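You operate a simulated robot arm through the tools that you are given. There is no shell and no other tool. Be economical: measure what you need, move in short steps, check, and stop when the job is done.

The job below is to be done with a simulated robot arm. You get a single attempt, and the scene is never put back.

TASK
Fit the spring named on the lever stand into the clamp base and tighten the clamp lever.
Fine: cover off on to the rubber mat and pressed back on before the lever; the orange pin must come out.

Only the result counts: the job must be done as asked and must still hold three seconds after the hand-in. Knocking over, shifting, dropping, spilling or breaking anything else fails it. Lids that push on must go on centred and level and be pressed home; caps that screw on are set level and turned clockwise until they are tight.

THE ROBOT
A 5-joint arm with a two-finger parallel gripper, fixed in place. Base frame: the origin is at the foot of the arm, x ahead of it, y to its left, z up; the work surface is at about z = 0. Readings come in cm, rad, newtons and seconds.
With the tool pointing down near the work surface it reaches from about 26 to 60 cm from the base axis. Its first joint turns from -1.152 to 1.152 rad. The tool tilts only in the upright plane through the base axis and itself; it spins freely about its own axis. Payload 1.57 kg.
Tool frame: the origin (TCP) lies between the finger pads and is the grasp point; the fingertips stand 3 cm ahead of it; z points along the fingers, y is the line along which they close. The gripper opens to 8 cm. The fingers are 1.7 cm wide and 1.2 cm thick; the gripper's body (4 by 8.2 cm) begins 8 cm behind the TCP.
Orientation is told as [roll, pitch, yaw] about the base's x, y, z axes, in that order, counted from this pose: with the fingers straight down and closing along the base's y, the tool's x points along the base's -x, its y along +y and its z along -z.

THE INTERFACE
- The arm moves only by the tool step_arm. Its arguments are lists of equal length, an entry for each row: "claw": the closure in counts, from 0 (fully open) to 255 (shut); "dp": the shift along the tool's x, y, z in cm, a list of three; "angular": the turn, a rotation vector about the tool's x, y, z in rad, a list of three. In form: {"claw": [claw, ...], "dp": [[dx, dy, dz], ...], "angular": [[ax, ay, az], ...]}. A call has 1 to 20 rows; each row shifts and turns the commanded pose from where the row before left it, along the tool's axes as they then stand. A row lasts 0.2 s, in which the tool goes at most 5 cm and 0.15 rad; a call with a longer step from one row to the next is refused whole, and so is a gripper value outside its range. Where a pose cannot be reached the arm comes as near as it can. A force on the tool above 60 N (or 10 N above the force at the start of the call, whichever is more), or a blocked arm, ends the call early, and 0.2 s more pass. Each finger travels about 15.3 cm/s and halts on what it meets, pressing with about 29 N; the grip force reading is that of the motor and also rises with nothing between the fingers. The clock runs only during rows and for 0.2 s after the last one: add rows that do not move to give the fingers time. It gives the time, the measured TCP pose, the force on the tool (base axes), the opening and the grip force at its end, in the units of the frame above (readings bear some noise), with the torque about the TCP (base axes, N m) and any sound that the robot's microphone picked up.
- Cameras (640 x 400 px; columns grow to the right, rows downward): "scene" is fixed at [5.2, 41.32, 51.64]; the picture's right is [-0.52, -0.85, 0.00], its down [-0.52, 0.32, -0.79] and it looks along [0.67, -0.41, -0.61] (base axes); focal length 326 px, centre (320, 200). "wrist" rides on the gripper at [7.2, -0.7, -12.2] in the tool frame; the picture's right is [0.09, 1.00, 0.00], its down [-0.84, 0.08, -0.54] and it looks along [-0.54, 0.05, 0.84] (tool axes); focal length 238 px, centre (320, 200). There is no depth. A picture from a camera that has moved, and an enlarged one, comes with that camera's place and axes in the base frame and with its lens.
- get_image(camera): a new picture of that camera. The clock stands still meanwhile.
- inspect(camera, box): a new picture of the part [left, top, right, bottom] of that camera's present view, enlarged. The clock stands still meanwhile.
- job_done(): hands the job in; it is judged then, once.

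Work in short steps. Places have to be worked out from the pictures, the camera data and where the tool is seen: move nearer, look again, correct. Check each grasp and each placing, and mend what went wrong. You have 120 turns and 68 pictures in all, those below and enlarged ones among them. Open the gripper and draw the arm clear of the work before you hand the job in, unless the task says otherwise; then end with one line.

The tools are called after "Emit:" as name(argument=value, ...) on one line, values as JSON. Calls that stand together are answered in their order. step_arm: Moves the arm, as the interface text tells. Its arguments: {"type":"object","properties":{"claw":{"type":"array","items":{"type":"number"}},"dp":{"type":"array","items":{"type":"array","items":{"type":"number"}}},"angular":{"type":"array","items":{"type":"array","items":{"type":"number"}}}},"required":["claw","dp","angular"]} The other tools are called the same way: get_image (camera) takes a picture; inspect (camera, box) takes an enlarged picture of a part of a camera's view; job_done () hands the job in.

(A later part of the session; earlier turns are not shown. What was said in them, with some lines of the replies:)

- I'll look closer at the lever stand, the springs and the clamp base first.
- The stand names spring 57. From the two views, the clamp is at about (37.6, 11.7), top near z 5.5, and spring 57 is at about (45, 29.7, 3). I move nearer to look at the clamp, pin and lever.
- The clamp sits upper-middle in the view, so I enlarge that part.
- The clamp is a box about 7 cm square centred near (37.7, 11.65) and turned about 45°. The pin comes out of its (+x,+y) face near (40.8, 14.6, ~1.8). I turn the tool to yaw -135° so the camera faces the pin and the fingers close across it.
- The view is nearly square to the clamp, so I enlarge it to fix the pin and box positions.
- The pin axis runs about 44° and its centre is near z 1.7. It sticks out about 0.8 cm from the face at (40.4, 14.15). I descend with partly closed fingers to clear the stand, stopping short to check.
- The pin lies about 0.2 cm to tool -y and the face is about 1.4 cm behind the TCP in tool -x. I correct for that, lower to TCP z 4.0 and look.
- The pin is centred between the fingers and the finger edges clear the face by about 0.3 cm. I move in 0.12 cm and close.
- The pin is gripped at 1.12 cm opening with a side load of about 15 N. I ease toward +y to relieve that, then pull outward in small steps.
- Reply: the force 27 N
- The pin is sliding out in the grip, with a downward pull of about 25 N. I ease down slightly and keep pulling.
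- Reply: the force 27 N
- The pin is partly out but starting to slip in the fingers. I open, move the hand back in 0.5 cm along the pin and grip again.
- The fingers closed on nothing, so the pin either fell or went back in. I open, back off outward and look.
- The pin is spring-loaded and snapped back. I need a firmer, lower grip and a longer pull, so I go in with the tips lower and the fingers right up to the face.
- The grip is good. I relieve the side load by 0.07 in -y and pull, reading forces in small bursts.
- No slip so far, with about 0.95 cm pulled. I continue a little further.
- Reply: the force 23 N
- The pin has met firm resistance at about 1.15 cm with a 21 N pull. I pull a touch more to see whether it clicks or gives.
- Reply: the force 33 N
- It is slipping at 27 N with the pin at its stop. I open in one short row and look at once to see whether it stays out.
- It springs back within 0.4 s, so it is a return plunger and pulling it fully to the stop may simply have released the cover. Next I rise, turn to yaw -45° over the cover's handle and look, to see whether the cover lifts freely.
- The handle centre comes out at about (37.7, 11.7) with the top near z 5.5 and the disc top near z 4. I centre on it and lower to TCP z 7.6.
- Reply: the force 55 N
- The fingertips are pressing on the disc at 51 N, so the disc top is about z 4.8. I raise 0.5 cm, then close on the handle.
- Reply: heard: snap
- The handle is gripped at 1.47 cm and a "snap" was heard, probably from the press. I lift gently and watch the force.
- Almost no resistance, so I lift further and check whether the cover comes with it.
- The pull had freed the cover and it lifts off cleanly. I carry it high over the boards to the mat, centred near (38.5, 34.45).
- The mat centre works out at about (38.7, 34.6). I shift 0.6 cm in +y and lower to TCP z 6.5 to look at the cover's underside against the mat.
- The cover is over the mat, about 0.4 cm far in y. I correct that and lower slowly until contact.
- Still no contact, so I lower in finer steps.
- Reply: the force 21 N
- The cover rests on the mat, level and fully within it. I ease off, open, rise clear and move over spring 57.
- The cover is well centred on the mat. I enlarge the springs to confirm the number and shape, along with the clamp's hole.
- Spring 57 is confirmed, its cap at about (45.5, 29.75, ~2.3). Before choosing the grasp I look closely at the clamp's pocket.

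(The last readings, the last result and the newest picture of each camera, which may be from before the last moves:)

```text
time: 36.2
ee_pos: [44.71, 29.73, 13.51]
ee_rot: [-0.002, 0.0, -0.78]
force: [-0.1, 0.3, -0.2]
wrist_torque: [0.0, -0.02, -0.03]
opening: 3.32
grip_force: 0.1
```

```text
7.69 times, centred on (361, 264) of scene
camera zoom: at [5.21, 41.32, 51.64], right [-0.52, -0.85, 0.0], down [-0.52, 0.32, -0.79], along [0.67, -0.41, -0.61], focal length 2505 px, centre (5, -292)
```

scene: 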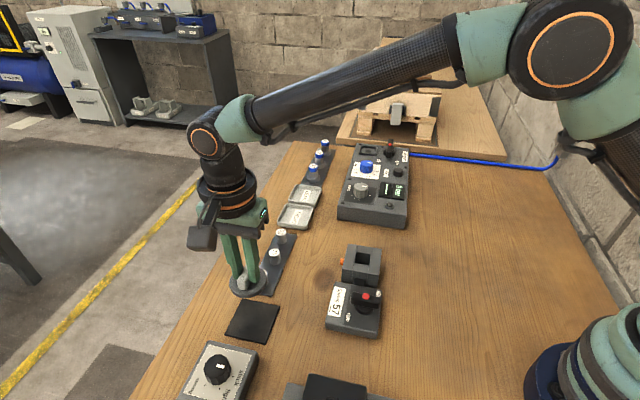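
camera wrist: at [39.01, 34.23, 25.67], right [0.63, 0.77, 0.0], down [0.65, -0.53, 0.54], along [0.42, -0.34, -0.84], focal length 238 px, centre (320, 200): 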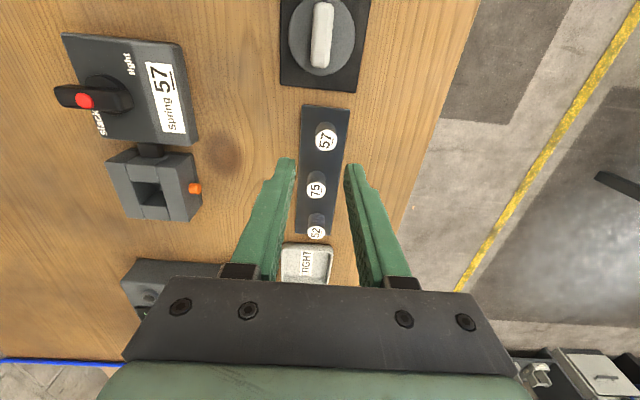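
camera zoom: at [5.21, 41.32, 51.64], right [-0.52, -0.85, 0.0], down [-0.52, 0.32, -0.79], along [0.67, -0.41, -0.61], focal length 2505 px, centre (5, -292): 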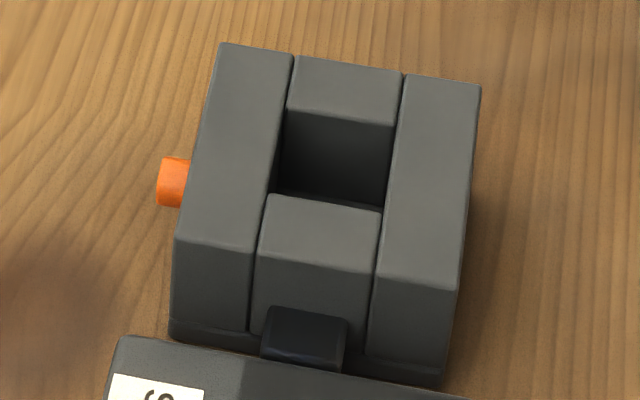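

The pocket is about 2.9 cm square, centred near (37.5, 11.8), and too narrow for fingers. So I hold the spring only by its top 0.7 cm. I align over it and lower to check.

Emit:
step_arm(claw=[130, 130, 130, 130], dp=[[-0.55, 0.57, 2], [0, 0, 2.5], [0, 0, 2], [0, 0, 0]], angular=[[0, 0, 0], [0, 0, 0], [0, 0, 0], [0, 0, 0]])

Emit:
inspect(camera="wrist", box=[240, 90, 400, 210])

Emit:
inspect(camera="scene", box=[225, 240, 305, 305])

```text
time: 37.2
ee_pos: [45.77, 29.77, 6.88]
ee_rot: [-0.001, 0.001, -0.778]
force: [0.2, 0.1, 0.4]
wrist_torque: [-0.01, 0.03, 0.01]
opening: 3.94
grip_force: 0.1
```

```text
3.33 times, centred on (320, 150) of wrist
camera zoom: at [40.0, 34.28, 18.98], right [0.63, 0.77, 0.0], down [0.65, -0.53, 0.54], along [0.42, -0.34, -0.84], focal length 794 px, centre (320, 367)
```

zoom: 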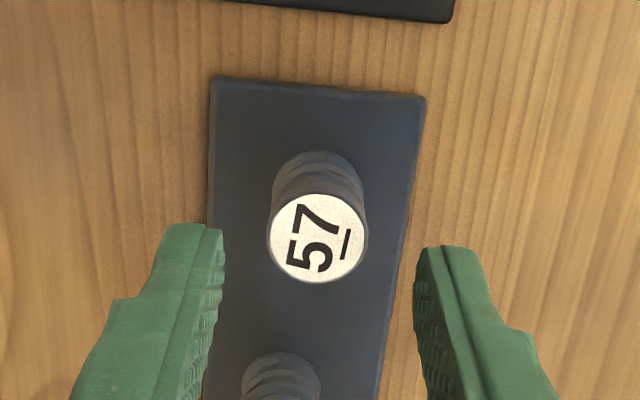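

```text
6.15 times, centred on (265, 272) of scene
camera zoom: at [5.2, 41.32, 51.64], right [-0.52, -0.85, 0.0], down [-0.52, 0.32, -0.79], along [0.67, -0.41, -0.61], focal length 2004 px, centre (658, -246)
```

zoom: 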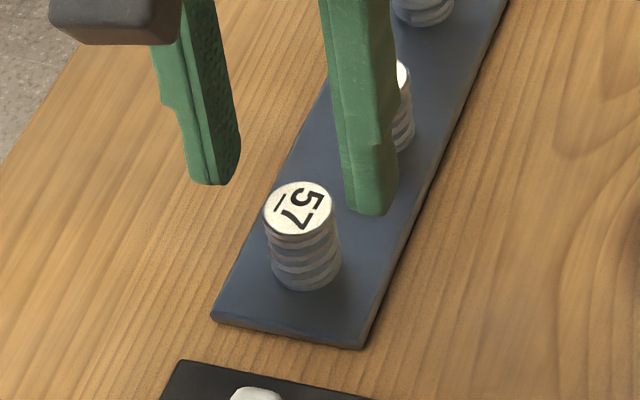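

The cap is centred between the fingers, its top at about z 2.45. I lower to TCP z 4.75 and close on the top of the spring.

Emit:
step_arm(claw=[130, 130, 130, 130, 255, 255, 255, 255], dp=[[0.1, 0, 1], [0, 0, 0.8], [0, 0, 0.3], [0, 0, 0], [0, 0, 0], [0, 0, 0], [0, 0, 0], [0, 0, 0]], angular=[[0, 0, 0], [0, 0, 0], [0, 0, 0], [0, 0, 0], [0, 0, 0], [0, 0, 0], [0, 0, 0], [0, 0, 0]])

Emit:
inspect(camera="scene", box=[225, 240, 305, 305])

```text
time: 39.0
ee_pos: [45.55, 29.76, 4.91]
ee_rot: [0.0, 0.001, -0.778]
force: [-0.5, -0.1, 0.2]
wrist_torque: [0.02, -0.04, 0.02]
opening: 2.09
grip_force: 29.1
```

```text
6.15 times, centred on (265, 272) of scene
camera zoom: at [5.2, 41.32, 51.64], right [-0.52, -0.85, 0.0], down [-0.52, 0.32, -0.79], along [0.67, -0.41, -0.61], focal length 2004 px, centre (658, -246)
```

zoom: 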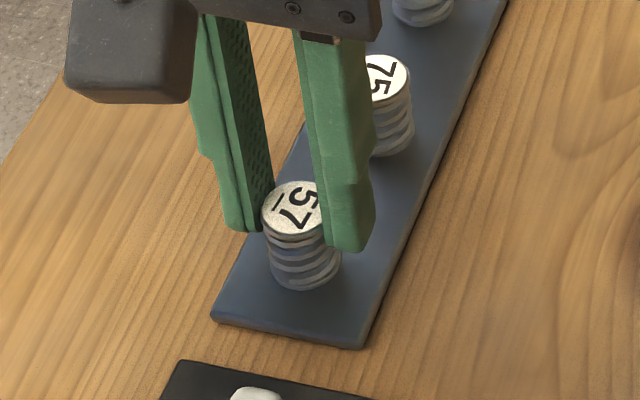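

The spring is held at 2.09 cm opening. I lift it and carry it above the pocket.

Emit:
step_arm(claw=[255, 255, 255, 255, 255, 255, 255, 255, 255, 255], dp=[[0, 0, -0.5], [0, 0, -2.5], [0, 0, -3], [0, 0, -2], [-1.376, -3.688, 0], [-1.376, -3.688, 0], [-1.376, -3.688, 0], [-1.376, -3.688, 0], [-1.276, -3.588, 0], [0, 0, 0]], angular=[[0, 0, 0], [0, 0, 0], [0, 0, 0], [0, 0, 0], [0, 0, 0], [0, 0, 0], [0, 0, 0], [0, 0, 0], [0, 0, 0], [0, 0, 0]])

Emit:
inspect(camera="wrist", box=[240, 70, 400, 190])

Emit:
inspect(camera="scene", box=[310, 200, 410, 290])

```text
time: 41.2
ee_pos: [37.61, 11.86, 12.7]
ee_rot: [0.001, 0.0, -0.777]
force: [0.6, -0.3, 0.1]
wrist_torque: [0.02, 0.0, -0.01]
opening: 2.09
grip_force: 28.8
```

```text
3.33 times, centred on (320, 130) of wrist
camera zoom: at [31.92, 16.31, 24.88], right [0.63, 0.77, 0.0], down [0.65, -0.53, 0.54], along [0.42, -0.34, -0.84], focal length 794 px, centre (320, 433)
```

zoom: 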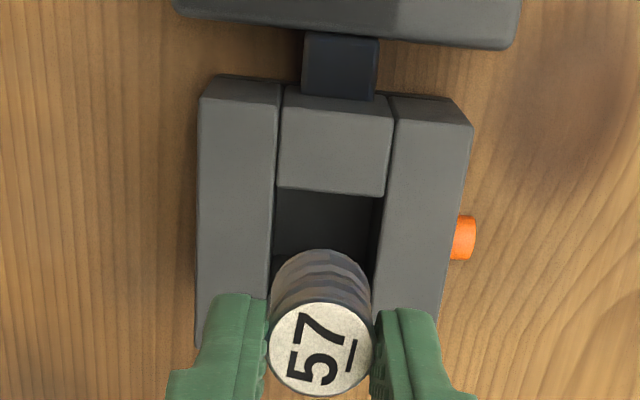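

```text
4.44 times, centred on (360, 245) of scene
camera zoom: at [5.2, 41.32, 51.64], right [-0.52, -0.85, 0.0], down [-0.52, 0.32, -0.79], along [0.67, -0.41, -0.61], focal length 1448 px, centre (142, 0)
```

zoom: 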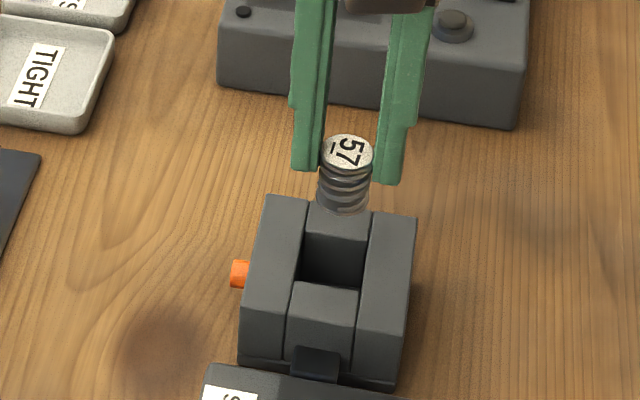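

The spring hangs straight and the pocket centre computes to about (37.7, 11.85), which matches the TCP. I lower until the spring bottom is just above the box and check.

Emit:
step_arm(claw=[255, 255, 255, 255], dp=[[0, 0, 1.5], [0, 0, 1.5], [0, 0, 0.6], [0, 0, 0]], angular=[[0, 0, 0], [0, 0, 0], [0, 0, 0], [0, 0, 0]])

Emit:
inspect(camera="wrist", box=[260, 100, 380, 190])

Emit:
inspect(camera="scene", box=[335, 225, 395, 285])

```text
time: 42.2
ee_pos: [37.55, 11.76, 9.22]
ee_rot: [-0.001, 0.001, -0.778]
force: [-0.7, -0.1, 0.4]
wrist_torque: [-0.03, -0.04, 0.01]
opening: 2.08
grip_force: 28.7
```

```text
4.44 times, centred on (320, 145) of wrist
camera zoom: at [31.98, 16.28, 21.45], right [0.63, 0.77, 0.0], down [0.65, -0.53, 0.54], along [0.42, -0.34, -0.84], focal length 1059 px, centre (320, 444)
```

zoom: 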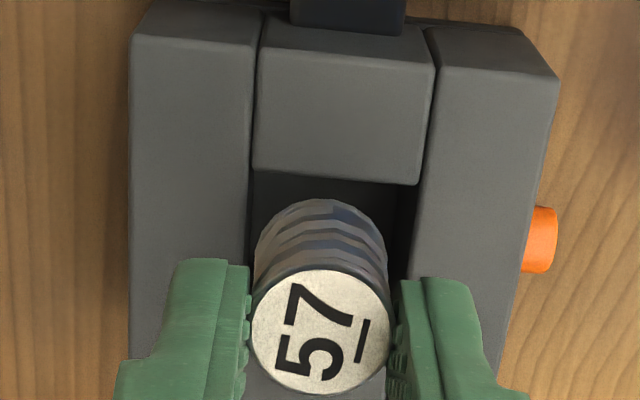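

```text
6.67 times, centred on (365, 255) of scene
camera zoom: at [5.2, 41.32, 51.64], right [-0.52, -0.85, 0.0], down [-0.52, 0.32, -0.79], along [0.67, -0.41, -0.61], focal length 2171 px, centre (20, -167)
```

zoom: 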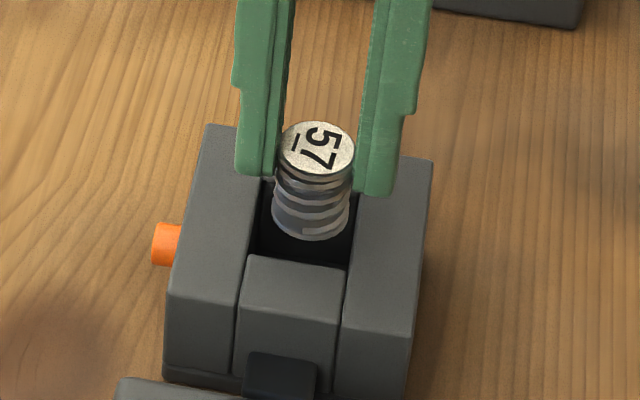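

The pocket is centred on the box. Reconciling the views puts its centre near (37.72, 11.68), with the box top at about z 3.5 to 4. I shift 0.2 cm in tool -x and lower gradually, watching the force.

Emit:
step_arm(claw=[255, 255, 255, 255, 255, 255], dp=[[-0.2, 0.05, 0], [0, 0, 0.2], [0, 0, 0.2], [0, 0, 0.2], [0, 0, 0.2], [0, 0, 0]], angular=[[0, 0, 0], [0, 0, 0], [0, 0, 0], [0, 0, 0], [0, 0, 0], [0, 0, 0]])

Emit:
inspect(camera="wrist", box=[260, 100, 380, 190])

```text
time: 43.6
ee_pos: [37.64, 11.79, 8.63]
ee_rot: [-0.001, 0.0, -0.779]
force: [-0.4, 0.3, 0.1]
wrist_torque: [0.03, -0.02, -0.03]
opening: 2.07
grip_force: 29.1
```

```text
4.44 times, centred on (320, 145) of wrist
camera zoom: at [32.03, 16.32, 20.77], right [0.63, 0.77, 0.0], down [0.65, -0.53, 0.54], along [0.42, -0.34, -0.84], focal length 1059 px, centre (320, 444)
```

zoom: 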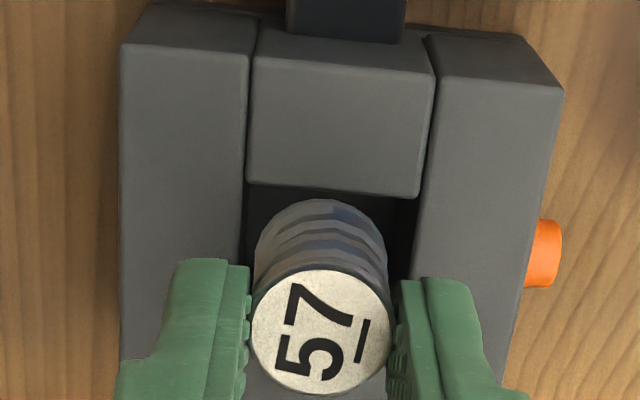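

The spring is still about 0.28 cm toward the stand side and 0.12 cm in -y of the pocket. I correct and lower another 0.6 cm.

Emit:
step_arm(claw=[255, 255, 255, 255, 255, 255], dp=[[-0.28, 0.12, -0.1], [0, 0, 0.2], [0, 0, 0.2], [0, 0, 0.2], [0, 0, 0.1], [0, 0, 0]], angular=[[0, 0, 0], [0, 0, 0], [0, 0, 0], [0, 0, 0], [0, 0, 0], [0, 0, 0]])

Emit:
inspect(camera="scene", box=[335, 225, 395, 285])

```text
time: 45.0
ee_pos: [38.03, 11.85, 8.01]
ee_rot: [0.001, 0.0, -0.779]
force: [-0.2, 0.0, -0.5]
wrist_torque: [0.02, 0.0, 0.03]
opening: 2.1
grip_force: 29.3
```

```text
6.67 times, centred on (365, 255) of scene
camera zoom: at [5.2, 41.32, 51.64], right [-0.52, -0.85, 0.0], down [-0.52, 0.32, -0.79], along [0.67, -0.41, -0.61], focal length 2171 px, centre (20, -167)
```

zoom: 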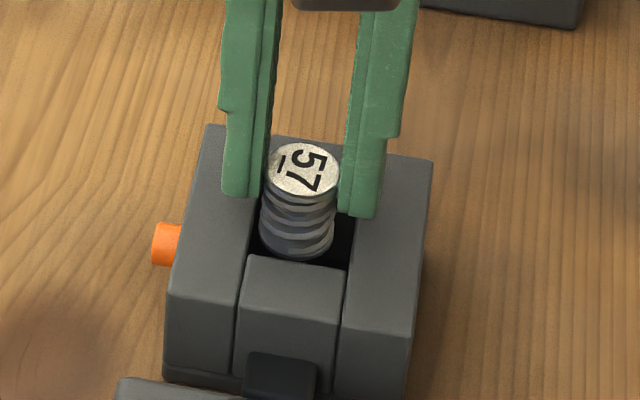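

Here the spring stands slightly to the pin side and is otherwise centred. I shift 0.1 back in y and lower further into the pocket, watching the force.

Emit:
step_arm(claw=[255, 255, 255, 255, 255, 255], dp=[[-0.05, -0.1, 0], [0, 0, 0.2], [0, 0, 0.2], [0, 0, 0.2], [0, 0, 0.1], [0, 0, 0]], angular=[[0, 0, 0], [0, 0, 0], [0, 0, 0], [0, 0, 0], [0, 0, 0], [0, 0, 0]])

Emit:
inspect(camera="scene", box=[335, 225, 395, 285])

Emit:
inspect(camera="wrist", box=[260, 100, 380, 190])

```text
time: 46.4
ee_pos: [38.02, 11.66, 7.27]
ee_rot: [0.0, -0.001, -0.779]
force: [-0.6, 0.0, -0.2]
wrist_torque: [0.0, -0.03, 0.03]
opening: 2.09
grip_force: 29.3
```

```text
6.67 times, centred on (365, 255) of scene
camera zoom: at [5.2, 41.32, 51.64], right [-0.52, -0.85, 0.0], down [-0.52, 0.32, -0.79], along [0.67, -0.41, -0.61], focal length 2171 px, centre (20, -167)
```

zoom: 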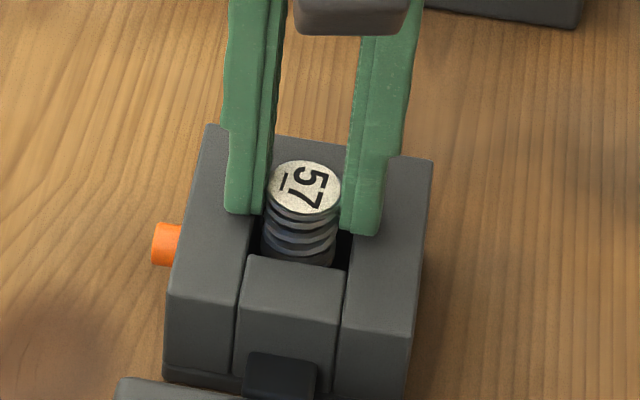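

```text
4.44 times, centred on (320, 145) of wrist
camera zoom: at [32.39, 16.21, 19.43], right [0.63, 0.77, 0.0], down [0.65, -0.53, 0.54], along [0.42, -0.34, -0.84], focal length 1059 px, centre (320, 444)
```

zoom: 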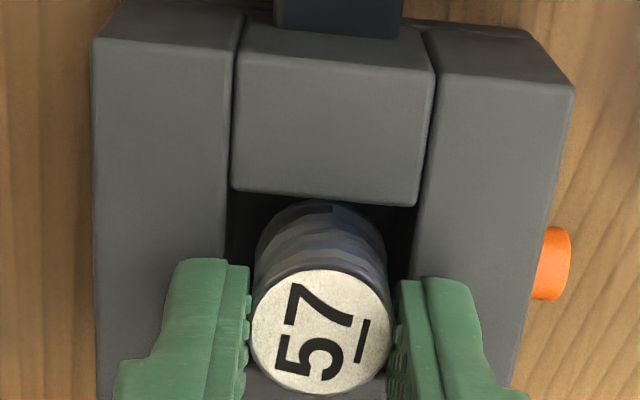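

The spring is inside the pocket with no contact force. I lower a bit more until the tips nearly touch the box, then release.

Emit:
step_arm(claw=[255, 255, 255], dp=[[0, 0, 0.15], [0, 0, 0.15], [0, 0, 0]], angular=[[0, 0, 0], [0, 0, 0], [0, 0, 0]])

```text
time: 47.2
ee_pos: [37.98, 11.59, 6.95]
ee_rot: [-0.001, 0.001, -0.779]
force: [-0.4, 0.2, -0.7]
wrist_torque: [0.0, 0.0, -0.04]
opening: 2.1
grip_force: 28.9
```

No contact yet, so I lower a little more.

Emit:
step_arm(claw=[255, 255, 255, 255], dp=[[0, 0, 0.1], [0, 0, 0.1], [0, 0, 0.1], [0, 0, 0]], angular=[[0, 0, 0], [0, 0, 0], [0, 0, 0], [0, 0, 0]])

```text
time: 48.0
ee_pos: [37.93, 11.75, 7.14]
ee_rot: [-0.003, 0.001, -0.779]
force: [-2.1, -0.8, 6.2]
wrist_torque: [-0.02, -0.02, 0.03]
opening: 2.07
grip_force: 29.0
stopped in row 3: the force on the tool passed its limit at 64 N (the readings are from after the stop); the commanded pose is now the measured one
```

The tips hit the box top at about z 4. I open to release the spring, rise and look.

Emit:
step_arm(claw=[255, 170, 170, 150, 150, 150, 150, 150], dp=[[0, 0, 0], [0, 0, 0], [0, 0, 0], [0, 0, -1.5], [0, 0, -2], [0, 0, -2], [0, 0, -2], [0, 0, 0]], angular=[[0, 0, 0], [0, 0, 0], [0, 0, 0], [0, 0, 0], [0, 0, 0], [0, 0, 0], [0, 0, 0], [0, 0, 0]])

Emit:
inspect(camera="scene", box=[320, 225, 400, 305])

Emit:
inspect(camera="wrist", box=[250, 60, 400, 190])

```text
time: 49.8
ee_pos: [37.87, 12.03, 14.44]
ee_rot: [-0.002, 0.001, -0.776]
force: [-0.4, 0.0, 0.1]
wrist_torque: [0.0, 0.01, 0.05]
opening: 3.32
grip_force: 0.0
```

```text
5.00 times, centred on (360, 265) of scene
camera zoom: at [5.2, 41.32, 51.64], right [-0.52, -0.85, 0.0], down [-0.52, 0.32, -0.79], along [0.67, -0.41, -0.61], focal length 1628 px, centre (120, -125)
```

zoom: 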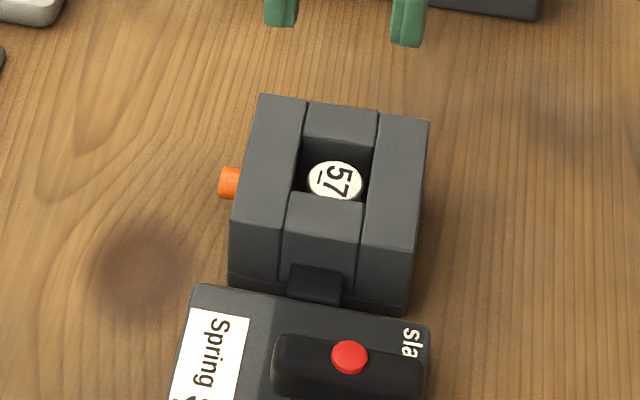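

```text
3.08 times, centred on (325, 125) of wrist
camera zoom: at [32.29, 16.51, 26.62], right [0.63, 0.77, 0.0], down [0.65, -0.53, 0.54], along [0.42, -0.34, -0.84], focal length 733 px, centre (305, 431)
```

zoom: 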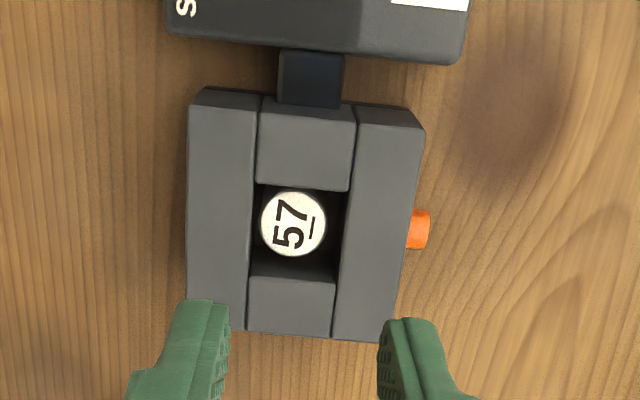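

Spring 57 sits upright in the pocket. Next I go back to the cover at the pose where I released it, (38.61, 34.84), stopping at z 8 for a reading.

Emit:
step_arm(claw=[130, 130, 130, 130, 130, 130, 130, 130, 130, 130], dp=[[2.58, 2.793, 0], [2.58, 2.793, 0], [2.58, 2.793, 0], [2.58, 2.793, 0], [2.58, 2.793, 0], [2.59, 2.795, 0], [0, 0, 3], [0, 0, 3], [0, 0, 0], [0, 0, 0]], angular=[[0, 0, 0], [0, 0, 0], [0, 0, 0], [0, 0, 0], [0, 0, 0], [0, 0, 0], [0, 0, 0], [0, 0, 0], [0, 0, 0], [0, 0, 0]])

Emit:
inspect(camera="wrist", box=[230, 80, 400, 220])

```text
time: 52.0
ee_pos: [38.86, 34.44, 8.46]
ee_rot: [-0.001, 0.002, -0.777]
force: [0.0, 0.4, 0.0]
wrist_torque: [-0.01, -0.02, -0.02]
opening: 3.92
grip_force: 0.0
```

```text
2.86 times, centred on (315, 150) of wrist
camera zoom: at [33.14, 39.09, 20.69], right [0.63, 0.77, 0.0], down [0.65, -0.53, 0.54], along [0.42, -0.34, -0.84], focal length 681 px, centre (334, 343)
```

zoom: 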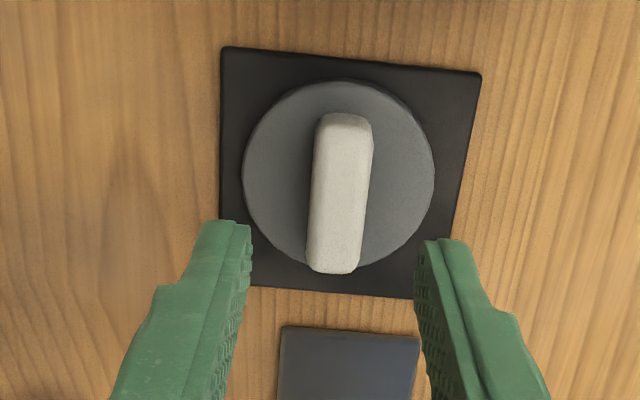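

The handle is slightly ahead, and the readings agree on about +0.42 x and +0.12 y in tool axes. I correct, lower to TCP z ~4.6 and read the pose before closing.

Emit:
step_arm(claw=[130, 130, 130, 130, 130], dp=[[0.42, 0.12, 1.5], [0, 0, 1.5], [0, 0, 0.6], [0, 0, 0.15], [0, 0, 0]], angular=[[0, 0, 0], [0, 0, 0], [0, 0, 0], [0, 0, 0], [0, 0, 0]])

Emit:
inspect(camera="wrist", box=[230, 80, 430, 230])

```text
time: 53.2
ee_pos: [38.53, 35.06, 4.63]
ee_rot: [-0.003, -0.001, -0.777]
force: [-0.1, 0.1, 1.2]
wrist_torque: [0.02, 0.02, 0.01]
opening: 3.9
grip_force: 0.0
```

```text
2.67 times, centred on (330, 155) of wrist
camera zoom: at [32.87, 39.49, 16.84], right [0.63, 0.77, 0.0], down [0.65, -0.53, 0.54], along [0.42, -0.34, -0.84], focal length 636 px, centre (293, 320)
```

zoom: 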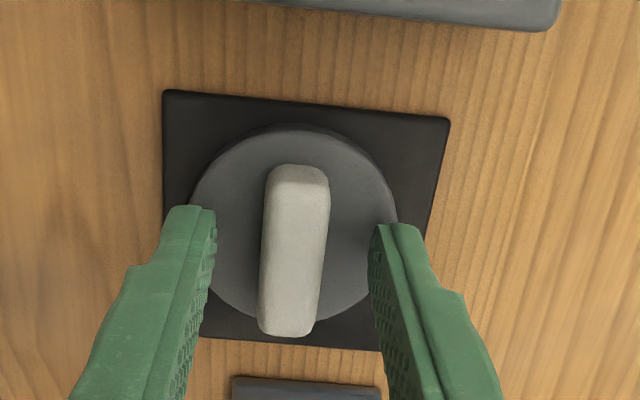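

The view matches the original grip within about 0.1 cm. I close, lift, and carry the cover back above the clamp.

Emit:
step_arm(claw=[255, 255, 255, 255, 255, 255, 255, 255, 255, 255, 255, 255, 255, 255, 255], dp=[[0, 0, 0], [0, 0, 0], [0, 0, 0], [0, 0, -0.5], [0, 0, -3], [0, 0, -3.5], [0, 0, -3], [-2.62, -2.847, 0], [-2.62, -2.847, 0], [-2.62, -2.847, 0], [-2.62, -2.847, 0], [-2.62, -2.847, 0], [-2.61, -2.84, 0], [0, 0, 0], [0, 0, 0]], angular=[[0, 0, 0], [0, 0, 0], [0, 0, 0], [0, 0, 0], [0, 0, 0], [0, 0, 0], [0, 0, 0], [0, 0, 0], [0, 0, 0], [0, 0, 0], [0, 0, 0], [0, 0, 0], [0, 0, 0], [0, 0, 0], [0, 0, 0]])

Emit:
step_arm(claw=[255], dp=[[0, 0, 0]], angular=[[0, 0, 0]])

Emit:
step_arm(claw=[255], dp=[[0, 0, 0]], angular=[[0, 0, 0]])

Emit:
step_arm(claw=[255], dp=[[0, 0, 0]], angular=[[0, 0, 0]])

```text
time: 56.4
ee_pos: [37.69, 11.6, 14.6]
ee_rot: [0.0, 0.0, -0.776]
force: [0.8, -0.7, -0.8]
wrist_torque: [-0.03, 0.02, 0.02]
opening: 1.5
grip_force: 29.4
```

```text
time: 56.8
ee_pos: [37.74, 11.63, 14.65]
ee_rot: [-0.001, 0.0, -0.775]
force: [0.0, -0.3, -0.4]
wrist_torque: [0.0, 0.0, -0.01]
opening: 1.53
grip_force: 29.0
```

```text
time: 57.2
ee_pos: [37.67, 11.54, 14.59]
ee_rot: [-0.001, 0.0, -0.777]
force: [-0.5, -0.1, -1.4]
wrist_torque: [-0.01, -0.01, -0.03]
opening: 1.5
grip_force: 29.5
```

```text
time: 57.6
ee_pos: [37.68, 11.55, 14.65]
ee_rot: [-0.002, -0.001, -0.777]
force: [-0.8, -0.7, -0.6]
wrist_torque: [0.0, -0.01, 0.0]
opening: 1.5
grip_force: 28.6
```

The averaged pose is (37.70, 11.58) against the original (37.77, 11.70). I correct 0.13 in tool y, lower to TCP z 9 and check alignment.

Emit:
step_arm(claw=[255, 255, 255, 255, 255], dp=[[0.03, 0.13, 1.5], [0, 0, 2], [0, 0, 1.5], [0, 0, 0.6], [0, 0, 0]], angular=[[0, 0, 0], [0, 0, 0], [0, 0, 0], [0, 0, 0], [0, 0, 0]])

Emit:
inspect(camera="wrist", box=[230, 80, 430, 230])

Emit:
inspect(camera="scene", box=[310, 220, 410, 310])

```text
time: 58.8
ee_pos: [37.81, 11.98, 9.0]
ee_rot: [-0.002, 0.0, -0.776]
force: [-0.7, 0.1, -1.0]
wrist_torque: [0.03, 0.02, 0.04]
opening: 1.5
grip_force: 28.6
```

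```text
2.67 times, centred on (330, 155) of wrist
camera zoom: at [32.19, 16.45, 21.22], right [0.63, 0.77, 0.0], down [0.65, -0.53, 0.54], along [0.42, -0.34, -0.84], focal length 636 px, centre (293, 320)
```

zoom: 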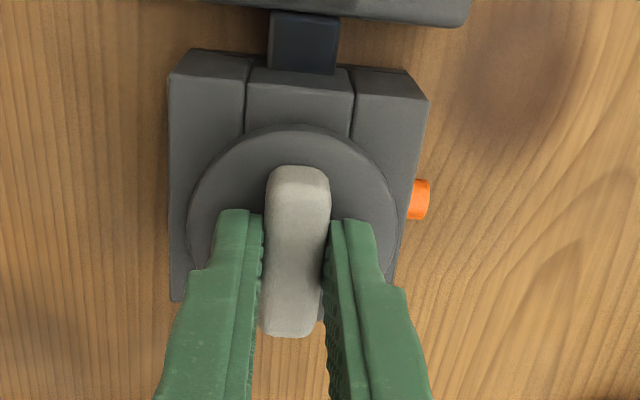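

```text
4.44 times, centred on (360, 265) of scene
camera zoom: at [5.2, 41.32, 51.64], right [-0.52, -0.85, 0.0], down [-0.52, 0.32, -0.79], along [0.67, -0.41, -0.61], focal length 1448 px, centre (142, -89)
```

zoom: 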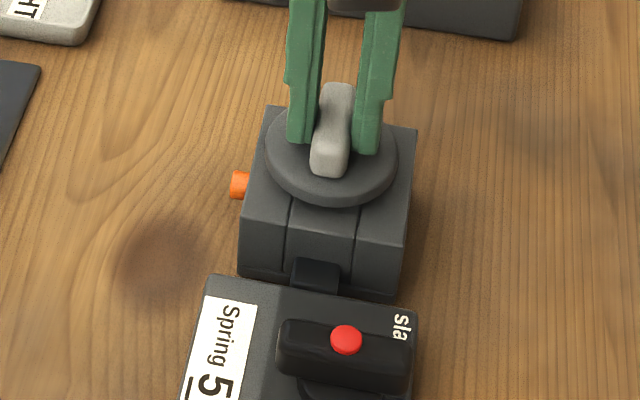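

Compared with my lift-off pictures the cover is about 0.17 cm too far in tool +y. I correct and lower onto the box gently.

Emit:
step_arm(claw=[255, 255, 255, 255, 255, 255], dp=[[0, -0.17, 0], [0, 0, 0.25], [0, 0, 0.25], [0, 0, 0.2], [0, 0, 0.1], [0, 0, 0]], angular=[[0, 0, 0], [0, 0, 0], [0, 0, 0], [0, 0, 0], [0, 0, 0], [0, 0, 0]])

Emit:
inspect(camera="wrist", box=[230, 80, 430, 230])

```text
time: 60.2
ee_pos: [37.54, 11.72, 8.38]
ee_rot: [-0.001, 0.001, -0.777]
force: [-0.8, -0.1, -0.6]
wrist_torque: [-0.01, -0.02, -0.01]
opening: 1.51
grip_force: 28.8
```

```text
2.67 times, centred on (330, 155) of wrist
camera zoom: at [31.94, 16.18, 20.54], right [0.63, 0.77, 0.0], down [0.65, -0.53, 0.54], along [0.42, -0.34, -0.84], focal length 636 px, centre (293, 320)
```

zoom: 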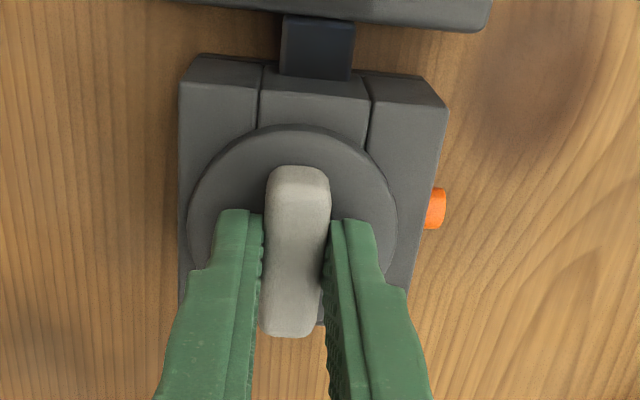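

It overshot: in this view the box is about 9 px off the reference, so the cover needs +0.22 in tool y. I adjust and recheck before seating.

Emit:
step_arm(claw=[255, 255], dp=[[0, 0.22, 0], [0, 0, 0]], angular=[[0, 0, 0], [0, 0, 0]])

Emit:
inspect(camera="wrist", box=[230, 80, 430, 230])

```text
time: 60.8
ee_pos: [37.7, 11.66, 8.37]
ee_rot: [-0.002, 0.001, -0.778]
force: [0.2, -0.3, -0.8]
wrist_torque: [-0.03, 0.01, -0.03]
opening: 1.5
grip_force: 28.9
```

```text
2.67 times, centred on (330, 155) of wrist
camera zoom: at [32.06, 16.32, 20.56], right [0.63, 0.77, 0.0], down [0.65, -0.53, 0.54], along [0.42, -0.34, -0.84], focal length 636 px, centre (293, 320)
```

zoom: 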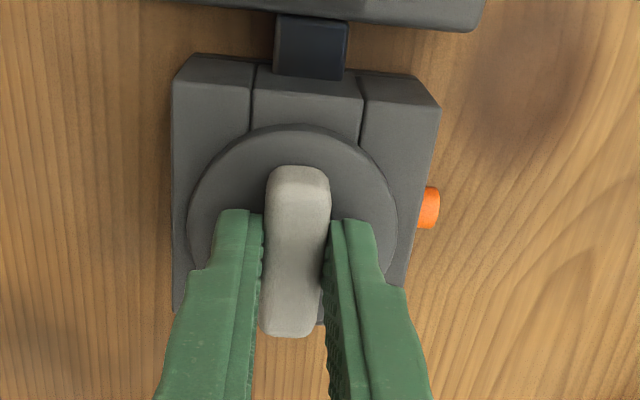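

Nearly aligned; a final +0.1 x and +0.08 y, then I lower onto the seat and press.

Emit:
step_arm(claw=[255, 255, 255, 255, 255], dp=[[0.1, 0.08, 0], [0, 0, 0.1], [0, 0, 0.1], [0, 0, 0.1], [0, 0, 0]], angular=[[0, 0, 0], [0, 0, 0], [0, 0, 0], [0, 0, 0], [0, 0, 0]])

```text
time: 62.0
ee_pos: [37.52, 11.97, 8.08]
ee_rot: [-0.005, 0.004, -0.778]
force: [-16.0, -1.8, 35.4]
wrist_torque: [-0.08, 0.36, 0.0]
opening: 1.52
grip_force: 29.8
heard: snap
```

A "snap" at 35 N suggests it is pressed home. I release, rise a little and compare with the original seating.

Emit:
step_arm(claw=[255, 130, 130, 130, 130], dp=[[0, 0, -0.2], [0, 0, 0], [0, 0, 0], [0, 0, -2], [0, 0, 0]], angular=[[0, 0, 0], [0, 0, 0], [0, 0, 0], [0, 0, 0], [0, 0, 0]])

Emit:
inspect(camera="scene", box=[300, 230, 400, 345])

```text
time: 63.2
ee_pos: [37.57, 11.75, 10.24]
ee_rot: [0.0, -0.002, -0.78]
force: [0.3, 0.4, 0.5]
wrist_torque: [-0.01, 0.02, 0.01]
opening: 3.91
grip_force: 0.1
```

```text
3.48 times, centred on (350, 288) of scene
camera zoom: at [5.2, 41.32, 51.64], right [-0.52, -0.85, 0.0], down [-0.52, 0.32, -0.79], along [0.67, -0.41, -0.61], focal length 1133 px, centre (216, -104)
```

zoom: 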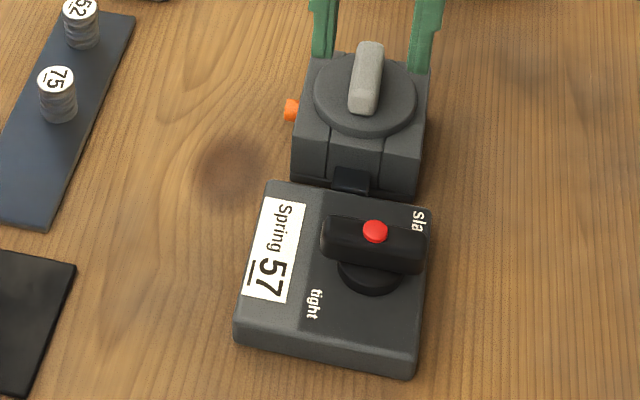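

The seating looks identical to the original picture. Next the lever: bar centre and red dot near (29.75, 17.25), bar along ~47°, currently toward "slack". I go above it and turn to yaw +45°, so it can then be turned clockwise toward "tight".

Emit:
step_arm(claw=[130, 130, 130, 130, 130, 130, 130, 130, 130, 130, 130, 130, 130, 130, 130], dp=[[0, 0, -2], [4.7, -0.78, 0], [4.7, -0.78, 0], [0, 0, 0], [0, 0, 0], [0, 0, 0], [0, 0, 0], [0, 0, 0], [0, 0, 0], [0, 0, 0], [0, 0, 0], [0, 0, 0], [0, 0, 0], [0, 0, 0], [0, 0, 0]], angular=[[0, 0, 0], [0, 0, 0], [0, 0, 0], [0, 0, -0.143], [0, 0, -0.143], [0, 0, -0.143], [0, 0, -0.143], [0, 0, -0.143], [0, 0, -0.143], [0, 0, -0.143], [0, 0, -0.143], [0, 0, -0.143], [0, 0, -0.143], [0, 0, -0.143], [0, 0, 0]])

Emit:
inspect(camera="wrist", box=[220, 70, 420, 210])

```text
time: 66.4
ee_pos: [30.05, 17.5, 12.08]
ee_rot: [0.001, 0.004, 0.798]
force: [-0.3, 0.2, -0.1]
wrist_torque: [0.0, -0.01, -0.02]
opening: 3.89
grip_force: 0.1
```

```text
2.86 times, centred on (320, 140) of wrist
camera zoom: at [25.42, 11.87, 24.29], right [-0.78, 0.63, 0.0], down [0.53, 0.65, 0.54], along [0.34, 0.42, -0.84], focal length 681 px, centre (320, 371)
```

zoom: 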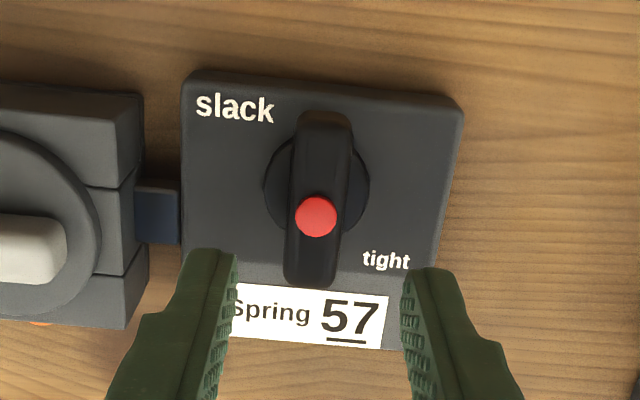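

The view is clear: lever up is "slack", with "tight" at the right, so a clockwise quarter turn is needed. I centre on the red dot and lower to TCP z ~7.1.

Emit:
step_arm(claw=[130, 130, 130, 130, 130, 130, 130], dp=[[0.4, -0.09, 1], [0, 0, 1.5], [0, 0, 1.5], [0, 0, 0.4], [0, 0, 0.3], [0, 0, 0.2], [0, 0, 0]], angular=[[0, 0, 0], [0, 0, 0], [0, 0, 0], [0, 0, 0], [0, 0, 0], [0, 0, 0], [0, 0, 0]])

Emit:
inspect(camera="wrist", box=[220, 70, 420, 210])

Emit:
inspect(camera="scene", box=[310, 250, 410, 340])

```text
time: 68.0
ee_pos: [29.73, 17.2, 7.2]
ee_rot: [0.0, 0.004, 0.794]
force: [0.4, -0.8, 0.7]
wrist_torque: [0.01, -0.01, -0.01]
opening: 3.93
grip_force: 0.1
```

```text
2.86 times, centred on (320, 140) of wrist
camera zoom: at [25.15, 11.52, 19.44], right [-0.78, 0.63, 0.0], down [0.53, 0.65, 0.54], along [0.34, 0.42, -0.84], focal length 681 px, centre (320, 371)
```

zoom: 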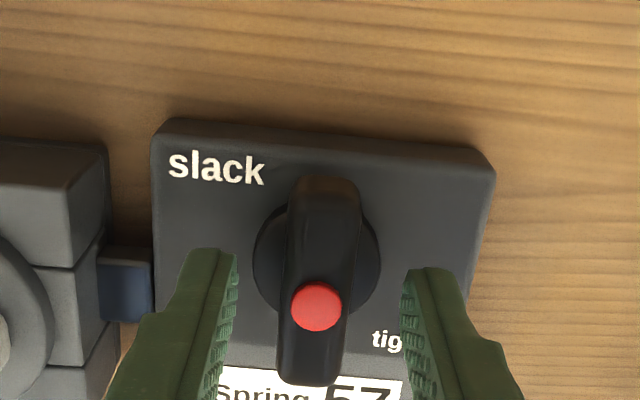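

```text
4.44 times, centred on (360, 295) of scene
camera zoom: at [5.2, 41.32, 51.64], right [-0.52, -0.85, 0.0], down [-0.52, 0.32, -0.79], along [0.67, -0.41, -0.61], focal length 1448 px, centre (142, -222)
```

zoom: 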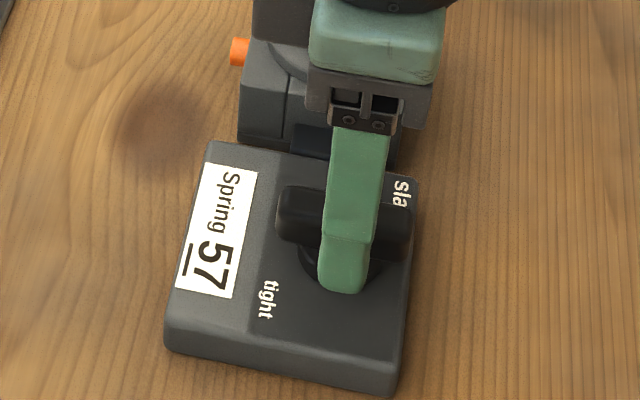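

The fingers straddle the lever centrally, and the pivot at about (29.77, 17.1) lies under the TCP. I close and turn the first part clockwise.

Emit:
step_arm(claw=[255, 255, 255, 255, 255, 255, 255, 255, 255], dp=[[0, 0, 0], [0, 0, 0], [0, 0, 0], [0, 0, 0], [0, 0, 0], [0, 0, 0], [0, 0, 0], [0, 0, 0], [0, 0, 0]], angular=[[0, 0, 0], [0, 0, 0], [0, 0, 0], [0, 0, 0.08], [0, 0, 0.08], [0, 0, 0.08], [0, 0, 0.08], [0, 0, 0.08], [0, 0, 0]])

```text
time: 70.0
ee_pos: [29.78, 17.16, 7.25]
ee_rot: [-0.001, -0.001, 0.395]
force: [1.4, 19.4, -15.8]
wrist_torque: [0.49, -0.05, -0.03]
opening: 1.68
grip_force: 32.1
```

The lever turns along with low torque. I relieve the side load slightly and continue turning.

Emit:
step_arm(claw=[255, 255, 255, 255, 255, 255, 255, 255], dp=[[-0.03, 0.07, 0.05], [0, 0, 0], [0, 0, 0], [0, 0, 0], [0, 0, 0], [0, 0, 0], [0, 0, 0], [0, 0, 0]], angular=[[0, 0, 0.08], [0, 0, 0.08], [0, 0, 0.08], [0, 0, 0.08], [0, 0, 0.08], [0, 0, 0.08], [0, 0, 0.08], [0, 0, 0]])

```text
time: 71.8
ee_pos: [29.71, 17.26, 7.24]
ee_rot: [0.0, 0.002, -0.163]
force: [-9.1, 35.3, -6.7]
wrist_torque: [0.82, -0.44, 0.05]
opening: 1.67
grip_force: 32.0
```

Still turning, with about 35 N of side load from being slightly off pivot. I shift 0.12 toward +y and turn on to about -90° in total.

Emit:
step_arm(claw=[255, 255, 255, 255, 255, 255, 255, 255], dp=[[0.04, 0.12, 0], [0, 0, 0], [0, 0, 0], [0, 0, 0], [0, 0, 0], [0, 0, 0], [0, 0, 0], [0, 0, 0]], angular=[[0, 0, 0], [0, 0, 0.08], [0, 0, 0.08], [0, 0, 0.08], [0, 0, 0.08], [0, 0, 0.08], [0, 0, 0.08], [0, 0, 0]])

Emit:
inspect(camera="scene", box=[310, 250, 410, 340])

```text
time: 73.6
ee_pos: [29.79, 17.3, 7.25]
ee_rot: [0.004, -0.001, -0.643]
force: [-0.7, 34.3, -9.5]
wrist_torque: [1.11, 0.53, 0.04]
opening: 1.65
grip_force: 31.7
```

```text
4.44 times, centred on (360, 295) of scene
camera zoom: at [5.21, 41.32, 51.64], right [-0.52, -0.85, 0.0], down [-0.52, 0.32, -0.79], along [0.67, -0.41, -0.61], focal length 1448 px, centre (142, -222)
```

zoom: 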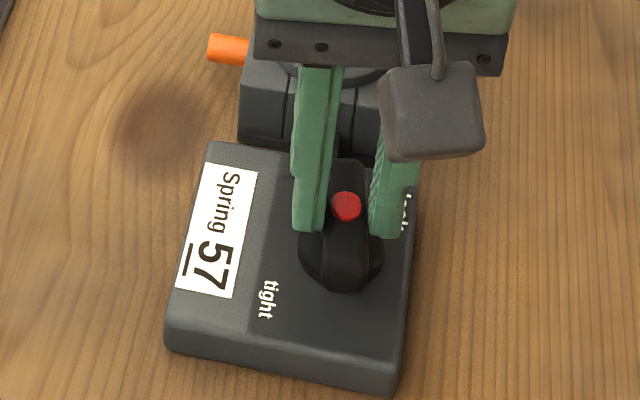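

The orange pin is moving out as the lever tightens, which is the sign the task asks for. I continue turning to the end stop.

Emit:
step_arm(claw=[255, 255, 255, 255], dp=[[0.03, 0.05, 0], [0, 0, 0], [0, 0, 0], [0, 0, 0]], angular=[[0, 0, 0.05], [0, 0, 0.05], [0, 0, 0.05], [0, 0, 0]])

```text
time: 74.6
ee_pos: [29.73, 17.27, 7.38]
ee_rot: [0.004, -0.001, -0.799]
force: [23.3, -7.0, -5.9]
wrist_torque: [-0.25, -0.38, 0.53]
opening: 1.67
grip_force: 32.1
```

Torque about z has risen to 0.53 N m, so it is at the stop. One more small nudge to confirm, then I check.

Emit:
step_arm(claw=[255, 255, 255], dp=[[0, 0, 0], [0, 0, 0], [0, 0, 0]], angular=[[0, 0, 0.04], [0, 0, 0], [0, 0, 0]])

Emit:
inspect(camera="scene", box=[310, 250, 410, 340])

```text
time: 75.4
ee_pos: [29.85, 17.37, 7.37]
ee_rot: [0.0, 0.0, -0.833]
force: [14.1, -0.2, 5.2]
wrist_torque: [-0.17, -0.39, 0.61]
opening: 1.71
grip_force: 32.2
```

```text
4.44 times, centred on (360, 295) of scene
camera zoom: at [5.2, 41.32, 51.64], right [-0.52, -0.85, 0.0], down [-0.52, 0.32, -0.79], along [0.67, -0.41, -0.61], focal length 1448 px, centre (142, -222)
```

zoom: 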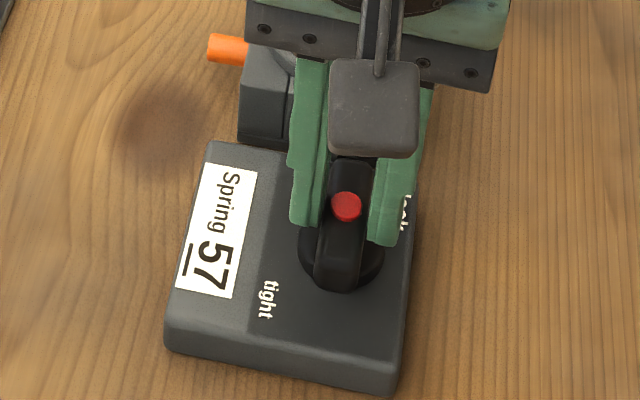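

The pin is fully out and the lever is hard against its stop. I open, rise clear and check.

Emit:
step_arm(claw=[130, 130, 130, 130, 130, 130, 130], dp=[[0, 0, 0], [0, 0, 0], [0, 0, -2], [0, 0, -4], [0, 0, -4], [0, -4, -4], [0, 0, 0]], angular=[[0, 0, 0], [0, 0, 0], [0, 0, 0], [0, 0, 0], [0, 0, 0], [0, 0, 0], [0, 0, 0]])

Emit:
inspect(camera="scene", box=[300, 230, 400, 345])

```text
refused: row 6 steps farther than a row can; nothing moved
```

```text
3.48 times, centred on (350, 288) of scene
camera zoom: at [5.2, 41.32, 51.64], right [-0.52, -0.85, 0.0], down [-0.52, 0.32, -0.79], along [0.67, -0.41, -0.61], focal length 1133 px, centre (216, -104)
```

zoom: 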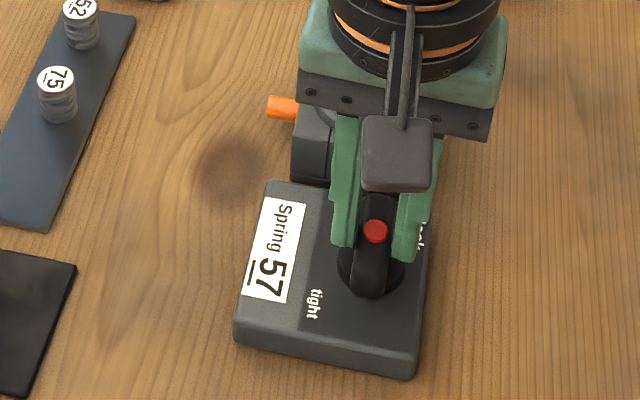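

That row was too long, so nothing moved. I repeat with a shorter one.

Emit:
step_arm(claw=[130, 130, 130, 130, 130, 130, 130], dp=[[0, 0, 0], [0, 0, 0], [0, 0, -2], [0, 0, -4], [0, 0, -4], [0, 0, -3], [0, 0, 0]], angular=[[0, 0, 0], [0, 0, 0], [0, 0, 0], [0, 0, 0], [0, 0, 0], [0, 0, 0], [0, 0, 0]])

Emit:
get_image(camera="wrist")

```text
time: 77.0
ee_pos: [29.72, 17.08, 20.48]
ee_rot: [-0.001, 0.0, -0.835]
force: [-0.7, -0.2, 1.1]
wrist_torque: [-0.02, 0.01, -0.04]
opening: 3.91
grip_force: 0.0
```

```text
2 pictures are left
camera wrist: at [24.35, 21.97, 32.56], right [0.68, 0.74, 0.0], down [0.62, -0.57, 0.54], along [0.4, -0.37, -0.84], focal length 238 px, centre (320, 200)
```

wrist: 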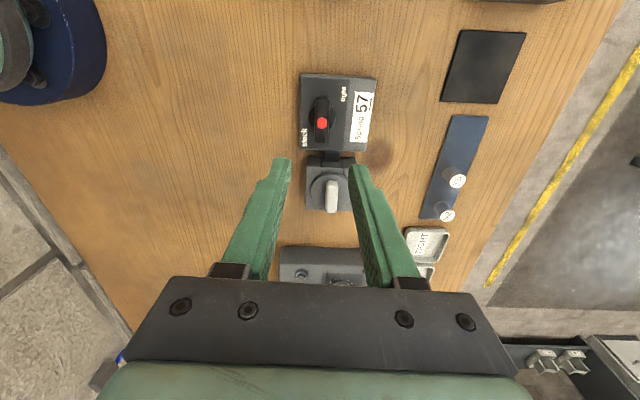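

The lever stays at "tight". I check pin, cover and lever once more from the scene camera.

Emit:
inspect(camera="scene", box=[300, 230, 400, 345])

```text
3.48 times, centred on (350, 288) of scene
camera zoom: at [5.2, 41.32, 51.64], right [-0.52, -0.85, 0.0], down [-0.52, 0.32, -0.79], along [0.67, -0.41, -0.61], focal length 1133 px, centre (216, -104)
```

zoom: 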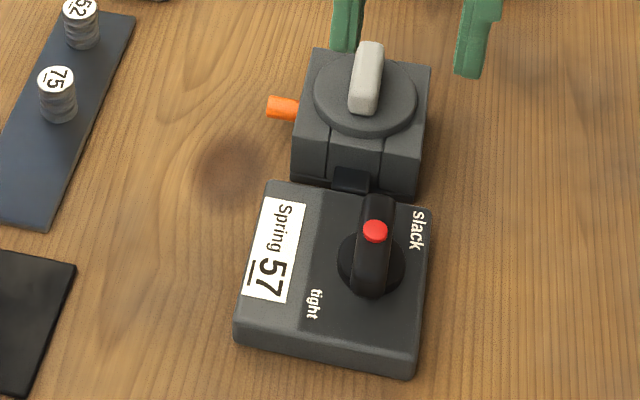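

The pin stays out, the cover is seated and level, the lever is at "tight", and the gripper is open and clear. I hand the job in.

Emit:
job_done()

```text
The job is handed in.
```

Spring 57 is in the clamp base, the cover was set on the rubber mat and then pressed back on with a snap, the lever is turned to "tight" against its stop, and the orange pin is out and stays out.
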